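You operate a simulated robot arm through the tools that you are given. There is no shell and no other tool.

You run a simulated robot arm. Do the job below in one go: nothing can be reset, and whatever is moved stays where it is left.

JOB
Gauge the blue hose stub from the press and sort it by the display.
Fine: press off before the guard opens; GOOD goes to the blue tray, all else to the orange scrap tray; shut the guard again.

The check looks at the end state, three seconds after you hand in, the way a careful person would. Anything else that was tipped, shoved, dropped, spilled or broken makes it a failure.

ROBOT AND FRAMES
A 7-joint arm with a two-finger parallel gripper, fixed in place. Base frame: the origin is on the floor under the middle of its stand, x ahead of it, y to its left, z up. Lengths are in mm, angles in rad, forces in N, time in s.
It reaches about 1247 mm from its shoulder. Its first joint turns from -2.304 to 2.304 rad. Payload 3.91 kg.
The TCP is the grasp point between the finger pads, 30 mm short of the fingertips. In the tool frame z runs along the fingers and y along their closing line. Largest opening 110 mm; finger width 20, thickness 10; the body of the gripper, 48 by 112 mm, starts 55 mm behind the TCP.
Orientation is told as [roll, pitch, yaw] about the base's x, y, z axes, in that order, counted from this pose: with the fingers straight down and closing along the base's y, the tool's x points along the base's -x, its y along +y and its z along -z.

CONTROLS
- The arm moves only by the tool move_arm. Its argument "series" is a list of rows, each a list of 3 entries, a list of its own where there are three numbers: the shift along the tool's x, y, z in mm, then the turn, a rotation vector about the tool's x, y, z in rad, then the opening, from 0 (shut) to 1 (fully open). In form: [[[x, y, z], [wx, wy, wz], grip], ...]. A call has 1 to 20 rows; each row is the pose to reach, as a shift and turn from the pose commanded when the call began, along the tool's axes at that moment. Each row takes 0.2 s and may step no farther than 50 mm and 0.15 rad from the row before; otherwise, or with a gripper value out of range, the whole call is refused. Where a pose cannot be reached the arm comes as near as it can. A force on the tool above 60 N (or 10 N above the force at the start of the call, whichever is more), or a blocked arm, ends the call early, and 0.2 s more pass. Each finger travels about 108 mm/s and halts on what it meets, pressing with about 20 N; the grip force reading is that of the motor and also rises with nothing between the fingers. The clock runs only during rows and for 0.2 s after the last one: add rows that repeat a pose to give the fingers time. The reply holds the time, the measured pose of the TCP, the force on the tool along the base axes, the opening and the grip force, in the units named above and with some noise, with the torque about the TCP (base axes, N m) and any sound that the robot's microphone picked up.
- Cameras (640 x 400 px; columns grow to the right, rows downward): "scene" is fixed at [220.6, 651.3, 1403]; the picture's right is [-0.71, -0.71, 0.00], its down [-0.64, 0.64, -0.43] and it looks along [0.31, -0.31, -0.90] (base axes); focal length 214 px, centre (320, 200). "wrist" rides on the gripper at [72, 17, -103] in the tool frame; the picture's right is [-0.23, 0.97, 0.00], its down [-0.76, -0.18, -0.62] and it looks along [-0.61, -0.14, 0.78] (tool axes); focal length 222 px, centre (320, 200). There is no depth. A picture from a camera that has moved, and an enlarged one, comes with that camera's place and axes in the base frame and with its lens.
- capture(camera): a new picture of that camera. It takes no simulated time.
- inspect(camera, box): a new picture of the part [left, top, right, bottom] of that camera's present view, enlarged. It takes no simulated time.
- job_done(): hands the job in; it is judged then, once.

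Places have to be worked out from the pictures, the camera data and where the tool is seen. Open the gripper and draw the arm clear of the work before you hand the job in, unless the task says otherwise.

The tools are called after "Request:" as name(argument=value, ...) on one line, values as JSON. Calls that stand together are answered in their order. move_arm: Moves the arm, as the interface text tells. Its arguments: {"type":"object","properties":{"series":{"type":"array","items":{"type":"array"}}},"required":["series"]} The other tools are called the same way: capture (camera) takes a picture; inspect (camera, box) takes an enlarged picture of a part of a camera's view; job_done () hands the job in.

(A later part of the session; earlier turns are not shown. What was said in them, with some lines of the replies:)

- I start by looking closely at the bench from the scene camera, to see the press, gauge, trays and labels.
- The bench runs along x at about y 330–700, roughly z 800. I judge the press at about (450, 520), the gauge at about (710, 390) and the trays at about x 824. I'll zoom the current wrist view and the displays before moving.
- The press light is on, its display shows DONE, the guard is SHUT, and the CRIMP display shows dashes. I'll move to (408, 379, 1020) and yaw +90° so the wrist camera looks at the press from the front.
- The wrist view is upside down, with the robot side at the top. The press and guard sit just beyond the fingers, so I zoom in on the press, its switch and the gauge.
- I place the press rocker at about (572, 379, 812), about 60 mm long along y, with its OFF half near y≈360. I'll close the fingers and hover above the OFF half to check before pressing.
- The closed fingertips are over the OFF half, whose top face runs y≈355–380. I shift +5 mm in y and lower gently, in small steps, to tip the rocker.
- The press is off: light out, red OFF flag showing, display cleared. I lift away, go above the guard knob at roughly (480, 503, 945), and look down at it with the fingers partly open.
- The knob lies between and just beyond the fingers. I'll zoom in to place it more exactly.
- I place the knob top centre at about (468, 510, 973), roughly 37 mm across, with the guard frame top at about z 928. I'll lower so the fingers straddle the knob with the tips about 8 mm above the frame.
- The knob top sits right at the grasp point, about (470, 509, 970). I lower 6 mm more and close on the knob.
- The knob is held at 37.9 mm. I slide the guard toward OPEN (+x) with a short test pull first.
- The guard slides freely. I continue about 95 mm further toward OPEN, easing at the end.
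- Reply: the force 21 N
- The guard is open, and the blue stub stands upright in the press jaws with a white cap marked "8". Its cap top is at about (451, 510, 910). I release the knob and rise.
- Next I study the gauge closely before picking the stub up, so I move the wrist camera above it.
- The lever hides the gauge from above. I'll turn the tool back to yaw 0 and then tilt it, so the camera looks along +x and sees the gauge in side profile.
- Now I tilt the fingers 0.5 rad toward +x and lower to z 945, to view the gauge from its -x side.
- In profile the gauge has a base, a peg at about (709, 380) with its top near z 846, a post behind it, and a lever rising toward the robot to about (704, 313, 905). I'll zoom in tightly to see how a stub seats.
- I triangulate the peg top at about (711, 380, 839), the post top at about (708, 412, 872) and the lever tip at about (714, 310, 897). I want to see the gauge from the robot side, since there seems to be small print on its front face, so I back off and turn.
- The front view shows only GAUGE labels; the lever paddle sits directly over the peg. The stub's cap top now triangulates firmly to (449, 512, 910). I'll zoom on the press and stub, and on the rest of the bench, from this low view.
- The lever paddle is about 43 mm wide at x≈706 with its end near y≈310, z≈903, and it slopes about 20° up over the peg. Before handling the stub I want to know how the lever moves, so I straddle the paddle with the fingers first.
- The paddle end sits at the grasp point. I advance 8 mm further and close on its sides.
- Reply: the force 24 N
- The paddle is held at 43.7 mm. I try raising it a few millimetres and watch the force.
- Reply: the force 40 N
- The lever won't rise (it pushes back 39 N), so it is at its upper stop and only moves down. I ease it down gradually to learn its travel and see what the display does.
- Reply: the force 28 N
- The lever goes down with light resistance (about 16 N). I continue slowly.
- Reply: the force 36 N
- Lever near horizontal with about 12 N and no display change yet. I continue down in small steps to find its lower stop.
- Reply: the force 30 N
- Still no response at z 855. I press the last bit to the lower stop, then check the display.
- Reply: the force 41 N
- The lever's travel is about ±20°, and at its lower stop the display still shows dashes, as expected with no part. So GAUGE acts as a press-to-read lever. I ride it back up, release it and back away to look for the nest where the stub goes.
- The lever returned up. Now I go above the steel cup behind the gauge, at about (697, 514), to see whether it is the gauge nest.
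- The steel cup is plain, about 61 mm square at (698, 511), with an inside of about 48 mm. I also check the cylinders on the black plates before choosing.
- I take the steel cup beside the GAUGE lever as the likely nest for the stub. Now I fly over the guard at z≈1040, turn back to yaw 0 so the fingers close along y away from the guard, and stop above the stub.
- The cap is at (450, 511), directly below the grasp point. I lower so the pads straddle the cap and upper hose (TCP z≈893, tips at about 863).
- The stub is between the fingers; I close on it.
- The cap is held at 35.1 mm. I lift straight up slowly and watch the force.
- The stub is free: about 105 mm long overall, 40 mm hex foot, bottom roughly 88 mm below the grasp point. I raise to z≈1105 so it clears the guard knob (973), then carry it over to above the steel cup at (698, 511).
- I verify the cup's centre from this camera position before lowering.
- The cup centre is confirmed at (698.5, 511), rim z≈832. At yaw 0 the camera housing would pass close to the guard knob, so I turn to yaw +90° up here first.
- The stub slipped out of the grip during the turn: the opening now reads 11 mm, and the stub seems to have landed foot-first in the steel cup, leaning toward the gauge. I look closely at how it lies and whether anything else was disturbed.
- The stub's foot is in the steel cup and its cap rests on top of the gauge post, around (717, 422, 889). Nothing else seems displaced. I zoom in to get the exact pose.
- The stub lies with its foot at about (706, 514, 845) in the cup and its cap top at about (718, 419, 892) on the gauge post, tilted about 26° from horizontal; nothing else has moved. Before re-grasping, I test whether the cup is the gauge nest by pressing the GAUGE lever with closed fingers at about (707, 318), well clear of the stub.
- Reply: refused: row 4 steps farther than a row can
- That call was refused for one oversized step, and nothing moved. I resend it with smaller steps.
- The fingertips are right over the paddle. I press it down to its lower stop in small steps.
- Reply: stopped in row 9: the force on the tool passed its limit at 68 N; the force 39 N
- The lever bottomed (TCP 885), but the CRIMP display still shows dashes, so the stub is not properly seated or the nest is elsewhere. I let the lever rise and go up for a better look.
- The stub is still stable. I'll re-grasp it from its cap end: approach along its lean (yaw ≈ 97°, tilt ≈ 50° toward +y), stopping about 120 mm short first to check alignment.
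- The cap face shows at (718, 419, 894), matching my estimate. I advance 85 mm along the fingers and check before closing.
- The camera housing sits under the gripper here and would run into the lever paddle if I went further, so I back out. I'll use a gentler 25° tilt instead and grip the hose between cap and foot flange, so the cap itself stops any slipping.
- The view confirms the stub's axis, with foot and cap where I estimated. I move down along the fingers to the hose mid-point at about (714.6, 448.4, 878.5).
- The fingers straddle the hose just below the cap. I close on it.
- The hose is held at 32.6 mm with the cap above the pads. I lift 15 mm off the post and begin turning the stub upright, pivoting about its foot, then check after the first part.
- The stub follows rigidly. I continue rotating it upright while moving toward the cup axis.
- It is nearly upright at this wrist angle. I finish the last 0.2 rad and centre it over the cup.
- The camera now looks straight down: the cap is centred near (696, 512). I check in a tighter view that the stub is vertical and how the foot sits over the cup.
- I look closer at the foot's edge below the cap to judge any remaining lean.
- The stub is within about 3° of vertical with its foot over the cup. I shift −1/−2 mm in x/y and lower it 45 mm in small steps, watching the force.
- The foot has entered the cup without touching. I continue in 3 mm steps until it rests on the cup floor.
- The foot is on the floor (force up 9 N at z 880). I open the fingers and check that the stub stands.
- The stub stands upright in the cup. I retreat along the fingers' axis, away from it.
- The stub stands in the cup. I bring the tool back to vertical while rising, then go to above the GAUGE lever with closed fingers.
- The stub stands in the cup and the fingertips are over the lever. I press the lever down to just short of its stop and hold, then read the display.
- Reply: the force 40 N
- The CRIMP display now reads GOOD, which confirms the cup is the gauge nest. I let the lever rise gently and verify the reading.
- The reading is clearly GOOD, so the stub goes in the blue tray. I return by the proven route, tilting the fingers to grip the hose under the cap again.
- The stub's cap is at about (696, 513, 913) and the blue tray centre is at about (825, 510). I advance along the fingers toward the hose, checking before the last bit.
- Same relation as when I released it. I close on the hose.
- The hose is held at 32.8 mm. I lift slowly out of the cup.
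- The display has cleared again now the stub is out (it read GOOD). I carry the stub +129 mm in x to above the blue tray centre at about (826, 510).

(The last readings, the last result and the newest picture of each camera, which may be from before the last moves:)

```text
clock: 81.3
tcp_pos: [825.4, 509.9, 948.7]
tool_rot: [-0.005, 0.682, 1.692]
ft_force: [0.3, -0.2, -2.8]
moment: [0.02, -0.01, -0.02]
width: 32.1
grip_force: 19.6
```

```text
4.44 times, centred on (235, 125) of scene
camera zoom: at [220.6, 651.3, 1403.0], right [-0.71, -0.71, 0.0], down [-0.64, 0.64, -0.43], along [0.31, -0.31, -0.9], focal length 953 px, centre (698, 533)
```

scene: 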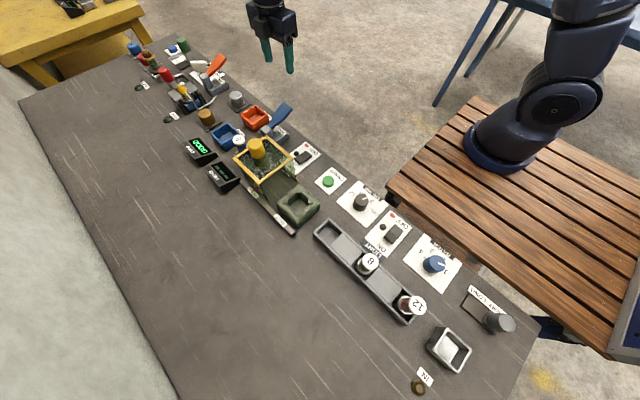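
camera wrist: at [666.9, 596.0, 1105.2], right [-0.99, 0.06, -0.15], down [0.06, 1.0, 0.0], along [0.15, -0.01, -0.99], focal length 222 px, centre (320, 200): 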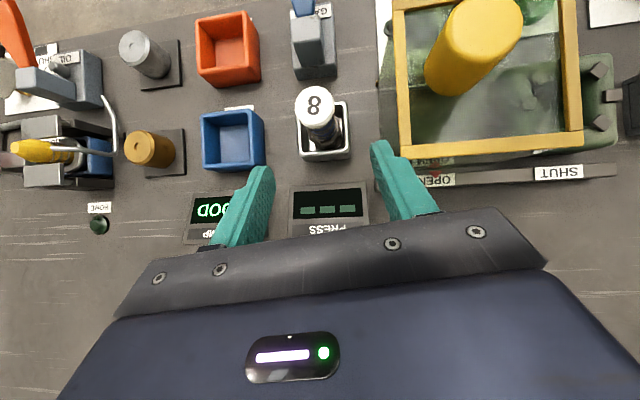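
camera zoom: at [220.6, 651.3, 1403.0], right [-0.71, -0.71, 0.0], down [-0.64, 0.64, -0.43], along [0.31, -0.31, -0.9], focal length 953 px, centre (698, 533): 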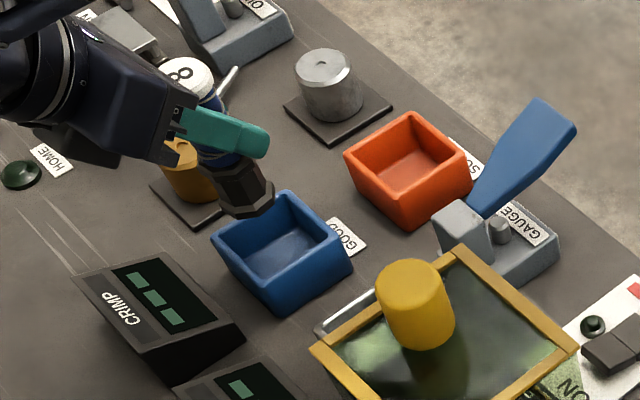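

The tray centre works out at about (823, 510), and the foot hangs slightly to +x/+y. I shift −4/−3.5 mm and lower 55 mm so the foot enters the tray.

Request:
move_arm(series=[[[2.3, 4.4, 1.9], [0, 0, 0], 0.05], [[-4, 4.4, 9.7], [0, 0, 0], 0.05], [[-10.3, 4.4, 17.4], [0, 0, 0], 0.05], [[-16.6, 4.4, 25.2], [0, 0, 0], 0.05], [[-22.9, 4.4, 33], [0, 0, 0], 0.05], [[-27.9, 4.4, 39.2], [0, 0, 0], 0.05], [[-32.4, 4.4, 44.6], [0, 0, 0], 0.05]])

Request:
inspect(camera="scene", box=[200, 95, 260, 155])

Request:
inspect(camera="wrist", box=[210, 90, 430, 240])

```text
clock: 82.9
tcp_pos: [820.7, 506.1, 893.7]
tool_rot: [-0.005, 0.682, 1.691]
ft_force: [-0.1, -0.5, -3.4]
moment: [-0.03, 0.0, -0.02]
width: 31.8
grip_force: 20.1
```

```text
6.67 times, centred on (230, 125) of scene
camera zoom: at [220.6, 651.3, 1403.0], right [-0.71, -0.71, 0.0], down [-0.64, 0.64, -0.43], along [0.31, -0.31, -0.9], focal length 1430 px, centre (920, 700)
```

zoom: 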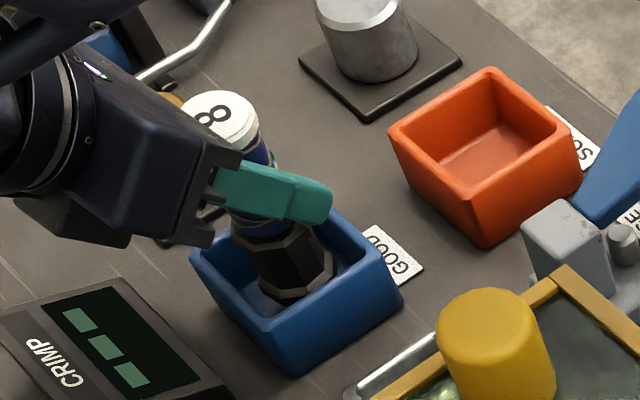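

```text
2.67 times, centred on (320, 165) of wrist
camera zoom: at [802.8, 513.3, 1021.1], right [-0.99, 0.06, -0.15], down [0.06, 1.0, 0.0], along [0.15, 0.0, -0.99], focal length 592 px, centre (320, 293)
```

zoom: 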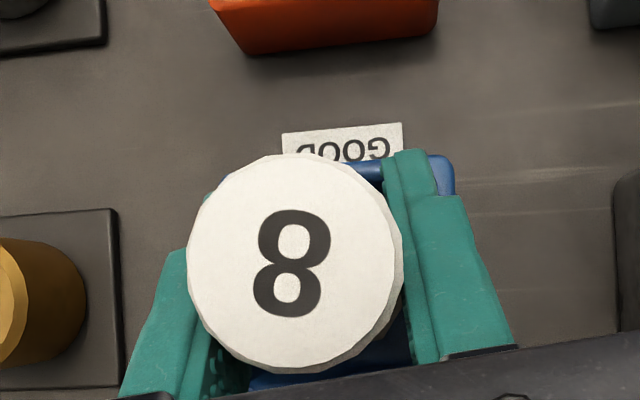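

The foot is well inside the tray. I lower in 3 mm steps until it touches the tray floor.

Request:
move_arm(series=[[[-1.9, 0, 2.3], [0, 0, 0], 0.05], [[-3.8, 0, 4.7], [0, 0, 0], 0.05], [[-5.7, 0, 7], [0, 0, 0], 0.05], [[-7.2, 0, 8.9], [0, 0, 0], 0.05]])

```text
clock: 83.9
tcp_pos: [822.3, 506.3, 881.9]
tool_rot: [-0.004, 0.682, 1.691]
ft_force: [0.2, 0.3, -2.5]
moment: [0.0, -0.01, -0.02]
width: 31.6
grip_force: 20.1
```

No contact yet at z 882, so I continue in 2 mm steps.

Request:
move_arm(series=[[[-1.3, 0, 1.6], [0, 0, 0], 0.05], [[-2.5, 0, 3.1], [0, 0, 0], 0.05], [[-3.5, 0, 4.3], [0, 0, 0], 0.05]])

```text
clock: 84.7
tcp_pos: [823.0, 506.3, 878.9]
tool_rot: [-0.01, 0.683, 1.689]
ft_force: [-4.5, -4.2, 19.2]
moment: [-0.68, 0.47, -0.04]
width: 31.5
grip_force: 20.3
```

The stub is down on the tray floor (force +19 N). I ease up a touch, open, and check that it stands before retreating.

Request:
move_arm(series=[[[1, 0, -1.2], [0, 0, 0], 0.05], [[1, 0, -1.2], [0, 0, 0], 0.3], [[1, 0, -1.2], [0, 0, 0], 0.45], [[1, 0, -1.2], [0, 0, 0], 0.55], [[1, 0, -1.2], [0, 0, 0], 0.55]])

Request:
inspect(camera="scene", box=[200, 95, 260, 155])

Request:
inspect(camera="wrist", box=[210, 90, 430, 240])

```text
clock: 85.9
tcp_pos: [822.8, 506.7, 878.8]
tool_rot: [-0.006, 0.681, 1.692]
ft_force: [0.5, -0.4, -0.3]
moment: [0.01, 0.01, -0.02]
width: 60.6
grip_force: 0.0
```

```text
6.67 times, centred on (230, 125) of scene
camera zoom: at [220.6, 651.3, 1403.0], right [-0.71, -0.71, 0.0], down [-0.64, 0.64, -0.43], along [0.31, -0.31, -0.9], focal length 1430 px, centre (920, 700)
```

zoom: 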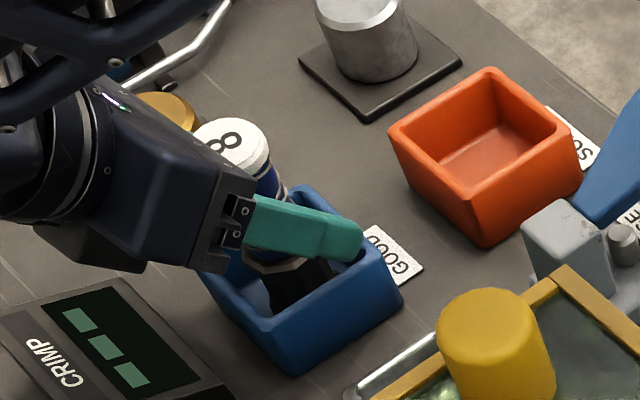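

```text
2.67 times, centred on (320, 165) of wrist
camera zoom: at [802.9, 513.7, 1005.3], right [-0.99, 0.06, -0.15], down [0.06, 1.0, 0.0], along [0.15, 0.0, -0.99], focal length 592 px, centre (320, 293)
```

zoom: 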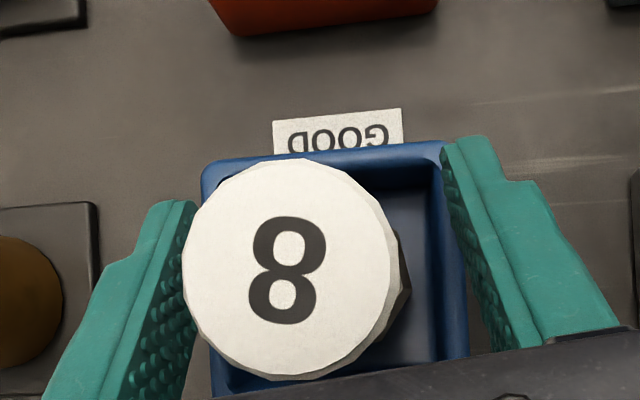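

The stub stands free in the blue tray. I retreat along the fingers' axis.

Request:
move_arm(series=[[[0, 0, -20], [0, 0, 0], 0.55], [[0, 0, -50], [0, 0, 0], 0.55], [[0, 0, -85], [0, 0, 0], 0.55], [[0, 0, -125], [0, 0, 0], 0.55]])

Request:
inspect(camera="scene", box=[180, 80, 320, 190])

Request:
capture(camera="wrist")

```text
clock: 86.9
tcp_pos: [813.2, 584.2, 975.7]
tool_rot: [-0.007, 0.684, 1.69]
ft_force: [-0.2, 0.7, 0.3]
moment: [0.06, 0.0, 0.03]
width: 60.8
grip_force: 0.0
```

```text
3.64 times, centred on (250, 135) of scene
camera zoom: at [220.6, 651.3, 1403.0], right [-0.71, -0.71, 0.0], down [-0.64, 0.64, -0.43], along [0.31, -0.31, -0.9], focal length 780 px, centre (574, 436)
```

zoom: 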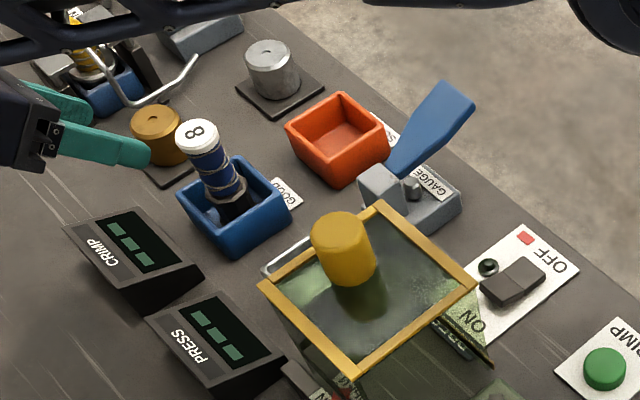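

```text
taken
camera wrist: at [793.6, 591.0, 1102.0], right [-0.99, 0.06, -0.15], down [0.06, 1.0, 0.0], along [0.15, 0.0, -0.99], focal length 222 px, centre (320, 200)
```

wrist: 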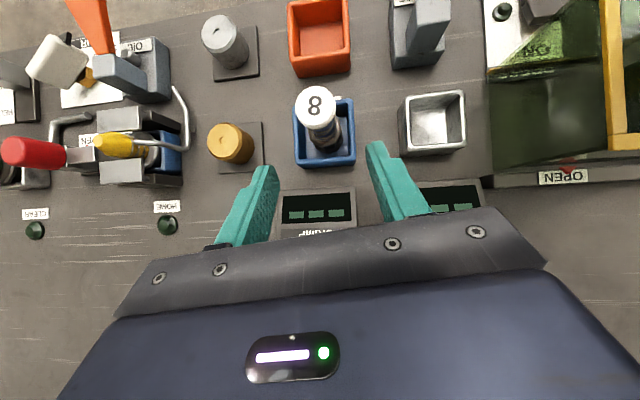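

The stub is upright in the blue tray and everything else is in place. Now to shut the guard: I bring the tool vertical, rise, and return above the guard knob at (596, 509.5).

Request:
move_arm(series=[[[17, 7, -9.4], [0, -0.137, 0], 0.75], [[34, 14, -19], [0, -0.274, 0], 0.75], [[51, 21, -28], [0, -0.41, 0], 0.75], [[68, 28, -38], [0, -0.547, 0], 0.75], [[84.7, 34.6, -47.2], [0, -0.684, 0], 0.75]])

Request:
move_arm(series=[[[2.3, 38, 2], [0, 0, 0.03], 0.75], [[4.6, 76, 4], [0, 0, 0.06], 0.75], [[7, 114, 8], [0, 0, 0.09], 0.75], [[9.3, 152, 12], [0, 0, 0.12], 0.75], [[11.6, 189.8, 16], [0, 0, 0.12], 0.75]])

Request:
capture(camera="wrist")

Request:
inspect(camera="wrist", box=[230, 60, 410, 220])

```text
clock: 88.1
tcp_pos: [783.1, 546.0, 1064.8]
tool_rot: [-0.003, -0.002, 1.694]
ft_force: [0.4, 0.0, -1.7]
moment: [-0.07, 0.0, 0.0]
width: 82.6
grip_force: 0.0
```

```text
clock: 89.3
tcp_pos: [595.3, 509.6, 1048.7]
tool_rot: [-0.004, -0.001, 1.573]
ft_force: [0.8, 0.2, 0.1]
moment: [0.02, 0.03, -0.03]
width: 82.6
grip_force: 0.1
```

```text
taken
camera wrist: at [577.6, 436.7, 1152.8], right [-0.97, 0.22, 0.0], down [0.17, 0.76, 0.62], along [0.14, 0.61, -0.78], focal length 222 px, centre (320, 200)
```

wrist: 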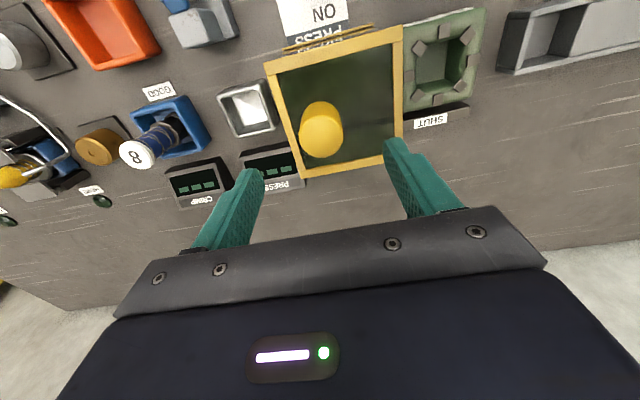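

```text
2.50 times, centred on (320, 140) of wrist
camera zoom: at [577.6, 436.7, 1152.8], right [-0.97, 0.22, 0.0], down [0.17, 0.76, 0.62], along [0.14, 0.61, -0.78], focal length 555 px, centre (320, 350)
```

zoom: 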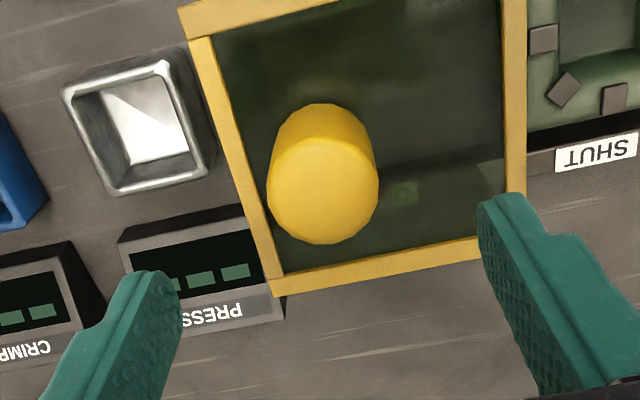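

The knob lies on the fingers' axis as before. I lower to z≈965 and close on it.

Request:
move_arm(series=[[[0, 0, 35], [0, 0, 0], 0.75], [[0, 0, 62], [0, 0, 0], 0.75], [[0, 0, 76], [0, 0, 0], 0.75], [[0, 0, 84], [0, 0, 0], 0.75], [[0, 0, 84], [0, 0, 0], 0.5], [[0, 0, 84], [0, 0, 0], 0.3], [[0, 0, 84], [0, 0, 0], 0.15], [[0, 0, 84], [0, 0, 0], 0.15]])

Request:
capture(camera="wrist")

```text
clock: 91.1
tcp_pos: [595.1, 510.6, 964.0]
tool_rot: [-0.004, 0.0, 1.574]
ft_force: [-4.9, 0.6, -2.4]
moment: [0.2, 1.11, -0.02]
width: 37.7
grip_force: 45.4
```

```text
taken
camera wrist: at [577.2, 437.8, 1068.2], right [-0.97, 0.22, 0.0], down [0.17, 0.76, 0.62], along [0.14, 0.61, -0.78], focal length 222 px, centre (320, 200)
```

wrist: 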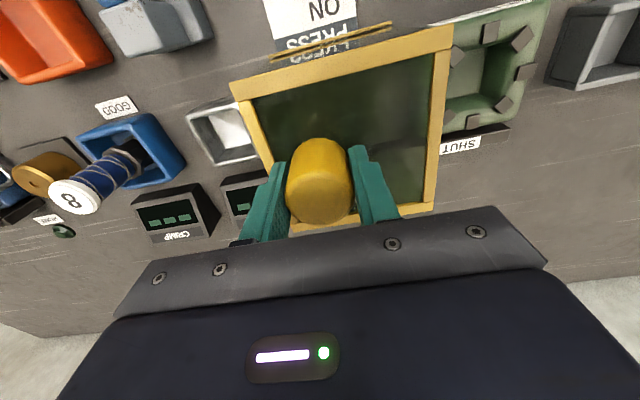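

The knob is held. I slide the guard back toward SHUT (−x), about 125 mm, easing at the end.

Request:
move_arm(series=[[[0, 10, 0], [0, 0, 0], 0.15], [[0, 25, 0], [0, 0, 0], 0.15], [[0, 40, 0], [0, 0, 0], 0.15], [[0, 55, 0], [0, 0, 0], 0.15], [[0, 70, 0], [0, 0, 0], 0.15], [[0, 85, 0], [0, 0, 0], 0.15], [[0, 100, 0], [0, 0, 0], 0.15], [[0, 112, 0], [0, 0, 0], 0.15], [[0, 119, 0], [0, 0, 0], 0.15], [[0, 124, 0], [0, 0, 0], 0.15]])

Request:
inspect(camera="scene", box=[240, 140, 340, 240])

```text
clock: 93.3
tcp_pos: [470.9, 510.5, 964.1]
tool_rot: [-0.004, -0.002, 1.575]
ft_force: [-1.7, 11.8, -8.0]
moment: [0.15, 0.95, 0.11]
width: 37.5
grip_force: 45.3
```

```text
4.00 times, centred on (290, 190) of scene
camera zoom: at [220.6, 651.3, 1403.0], right [-0.71, -0.71, 0.0], down [-0.64, 0.64, -0.43], along [0.31, -0.31, -0.9], focal length 858 px, centre (440, 240)
```

zoom: 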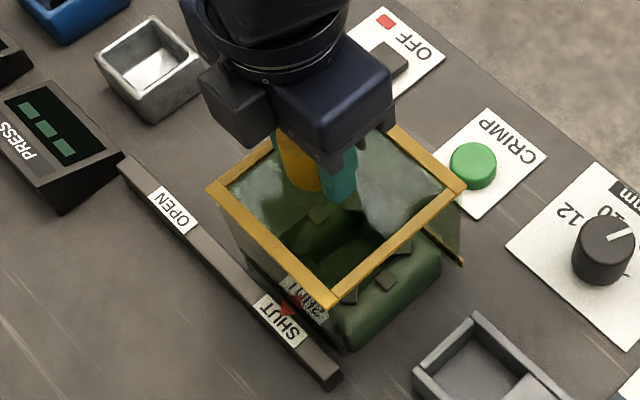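

The pointer is at SHUT, within a millimetre of where it started. I nudge up to 4 mm more to make sure it is against its stop.

Request:
move_arm(series=[[[0, 1, 0], [0, 0, 0], 0.15], [[0, 2, 0], [0, 0, 0], 0.15], [[0, 3, 0], [0, 0, 0], 0.15], [[0, 4, 0], [0, 0, 0], 0.15]])

Request:
inspect(camera="scene", box=[240, 140, 340, 240])

```text
clock: 94.3
tcp_pos: [470.4, 511.3, 964.4]
tool_rot: [-0.005, -0.003, 1.573]
ft_force: [28.1, 18.0, -1.9]
moment: [-0.78, 0.79, 0.44]
width: 37.8
grip_force: 45.2
```

```text
4.00 times, centred on (290, 190) of scene
camera zoom: at [220.6, 651.3, 1403.0], right [-0.71, -0.71, 0.0], down [-0.64, 0.64, -0.43], along [0.31, -0.31, -0.9], focal length 858 px, centre (440, 240)
```

zoom: 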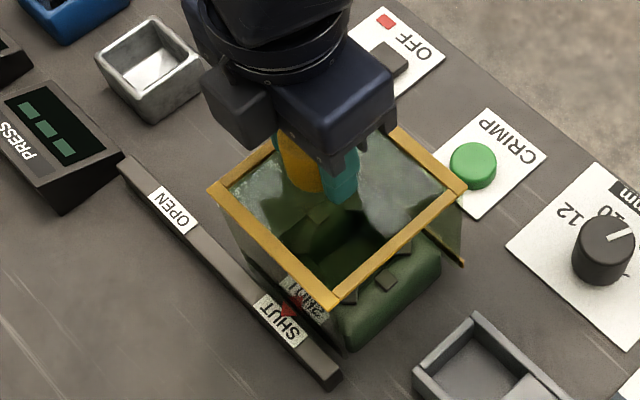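

It is against the stop (28 N, no further motion), so the guard is shut. I relax the push, open the fingers and rise clear.

Request:
move_arm(series=[[[0, -3.5, 0], [0, 0, 0], 0.15], [[0, -3.5, 0], [0, 0, 0], 0.45], [[0, -3.5, 0], [0, 0, 0], 0.75], [[0, -3.5, 0], [0, 0, 0], 0.75], [[0, -3.5, -30], [0, 0, 0], 0.75], [[0, -3.5, -70], [0, 0, 0], 0.75], [[0, -3.5, -115], [0, 0, 0], 0.75]])

Request:
capture(camera="wrist")

Request:
inspect(camera="scene", box=[240, 140, 340, 240])

```text
clock: 95.9
tcp_pos: [469.4, 508.3, 1079.6]
tool_rot: [-0.003, -0.002, 1.574]
ft_force: [0.5, -0.2, -0.6]
moment: [-0.02, 0.01, 0.0]
width: 82.4
grip_force: 0.1
```

```text
taken
camera wrist: at [452.7, 436.5, 1184.0], right [-0.97, 0.22, 0.0], down [0.17, 0.76, 0.62], along [0.14, 0.61, -0.78], focal length 222 px, centre (320, 200)
```

wrist: 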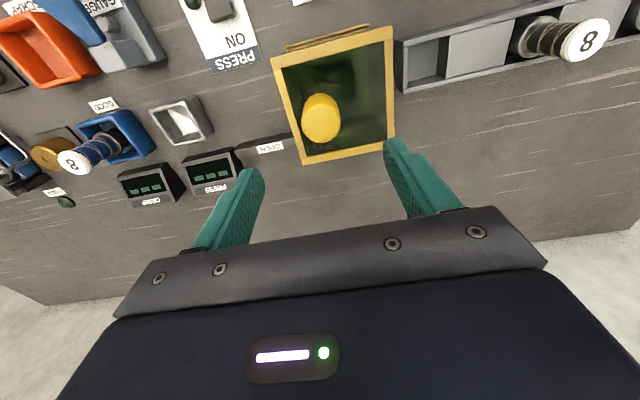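

```text
4.00 times, centred on (290, 190) of scene
camera zoom: at [220.6, 651.3, 1403.0], right [-0.71, -0.71, 0.0], down [-0.64, 0.64, -0.43], along [0.31, -0.31, -0.9], focal length 858 px, centre (440, 240)
```

zoom: 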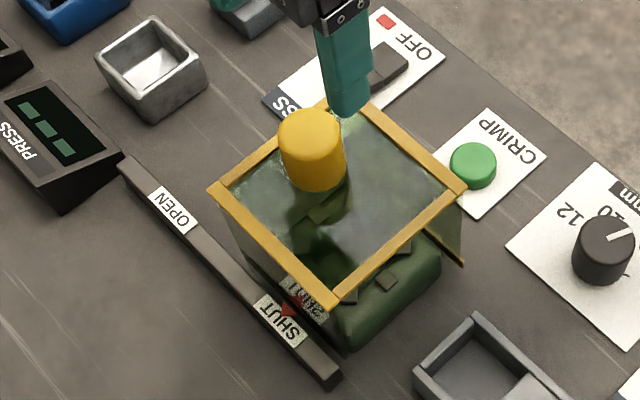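

The guard is shut on its SHUT mark. I draw the arm clear of the bench and take a final look.

Request:
move_arm(series=[[[43, -14, -4], [0, 0, 0], 0.75], [[86, -28, -8], [0, 0, 0], 0.75], [[129, -42, -12], [0, 0, 0], 0.75], [[172, -56, -16], [0, 0, 0], 0.75], [[215, -70, -20], [0, 0, 0], 0.75], [[258, -84, -20], [0, 0, 0], 0.75], [[300, -98, -20], [0, 0, 0], 0.75]])

Request:
capture(camera="scene")

Request:
inspect(camera="scene", box=[180, 80, 340, 240])

Request:
inspect(camera="scene", box=[205, 100, 255, 150])

```text
clock: 97.5
tcp_pos: [569.2, 210.2, 1098.6]
tool_rot: [-0.006, -0.003, 1.575]
ft_force: [-0.4, -0.3, 0.0]
moment: [-0.02, 0.01, 0.02]
width: 82.5
grip_force: 0.0
```

```text
taken
```

scene: 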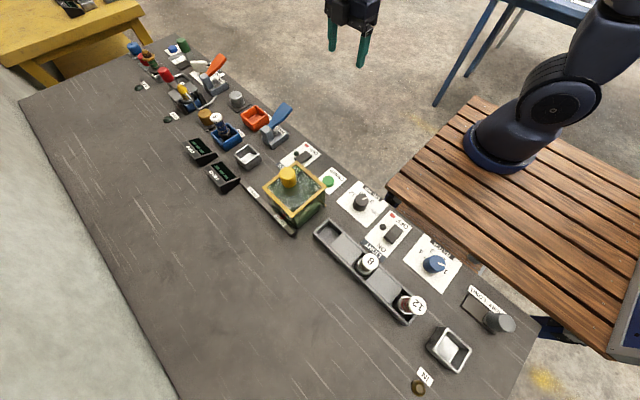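

```text
2.50 times, centred on (260, 160) of scene
camera zoom: at [220.6, 651.3, 1403.0], right [-0.71, -0.71, 0.0], down [-0.64, 0.64, -0.43], along [0.31, -0.31, -0.9], focal length 536 px, centre (470, 300)
```

zoom: 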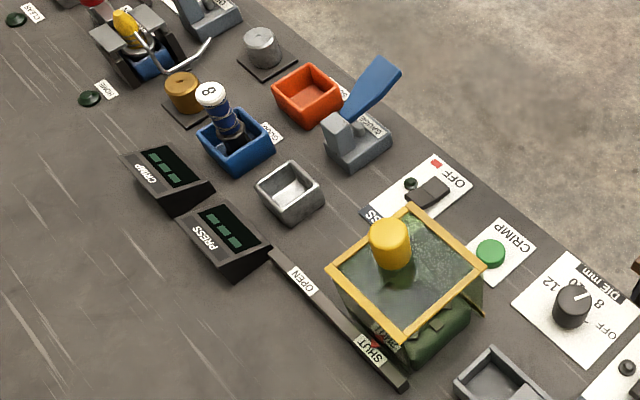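

```text
8.00 times, centred on (230, 125) of scene
camera zoom: at [220.6, 651.3, 1403.0], right [-0.71, -0.71, 0.0], down [-0.64, 0.64, -0.43], along [0.31, -0.31, -0.9], focal length 1716 px, centre (1040, 800)
```

zoom: 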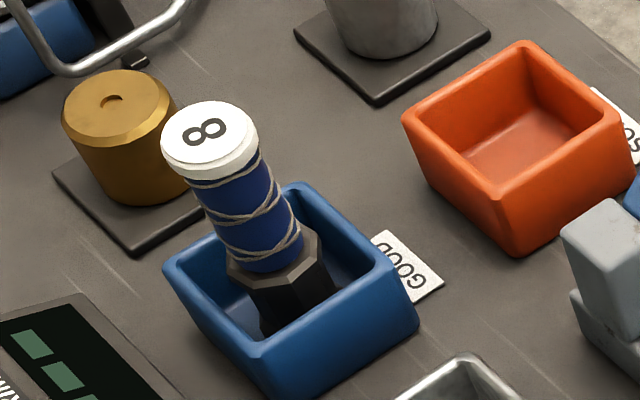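

The final view shows the blue stub upright in the GOOD tray, the guard shut, the press off, the lever back up and nothing else moved. The gripper is open and clear of the bench, so I hand in.

Request:
job_done()

```text
The job is handed in.
```

The blue hose stub gauged **GOOD** and is standing in the blue tray. I handed the job in with the press off and the guard shut. I don't have the check's result.

- **Order of work:** I switched the press off before opening the guard. After sorting, I slid the guard back against its SHUT stop.
- **Dropped stub:** The stub slipped out of the gripper on the way to the gauge, from about 165 mm above the steel cup. It landed foot-first in the cup and leaned on the gauge post. In the pictures afterwards nothing else had moved and I saw no damage. I re-gripped it below the cap, stood it upright in the cup and carried on.
- **Gauge nest:** The gauge's nest is not labelled. I took it to be the steel cup beside the GAUGE lever, and the reading confirmed it. The lever showed nothing with the cup empty or with the stub leaning in it, and GOOD once the stub stood upright.
- **Extra lever presses:** I pressed the lever three times in all; only the last gave a reading.
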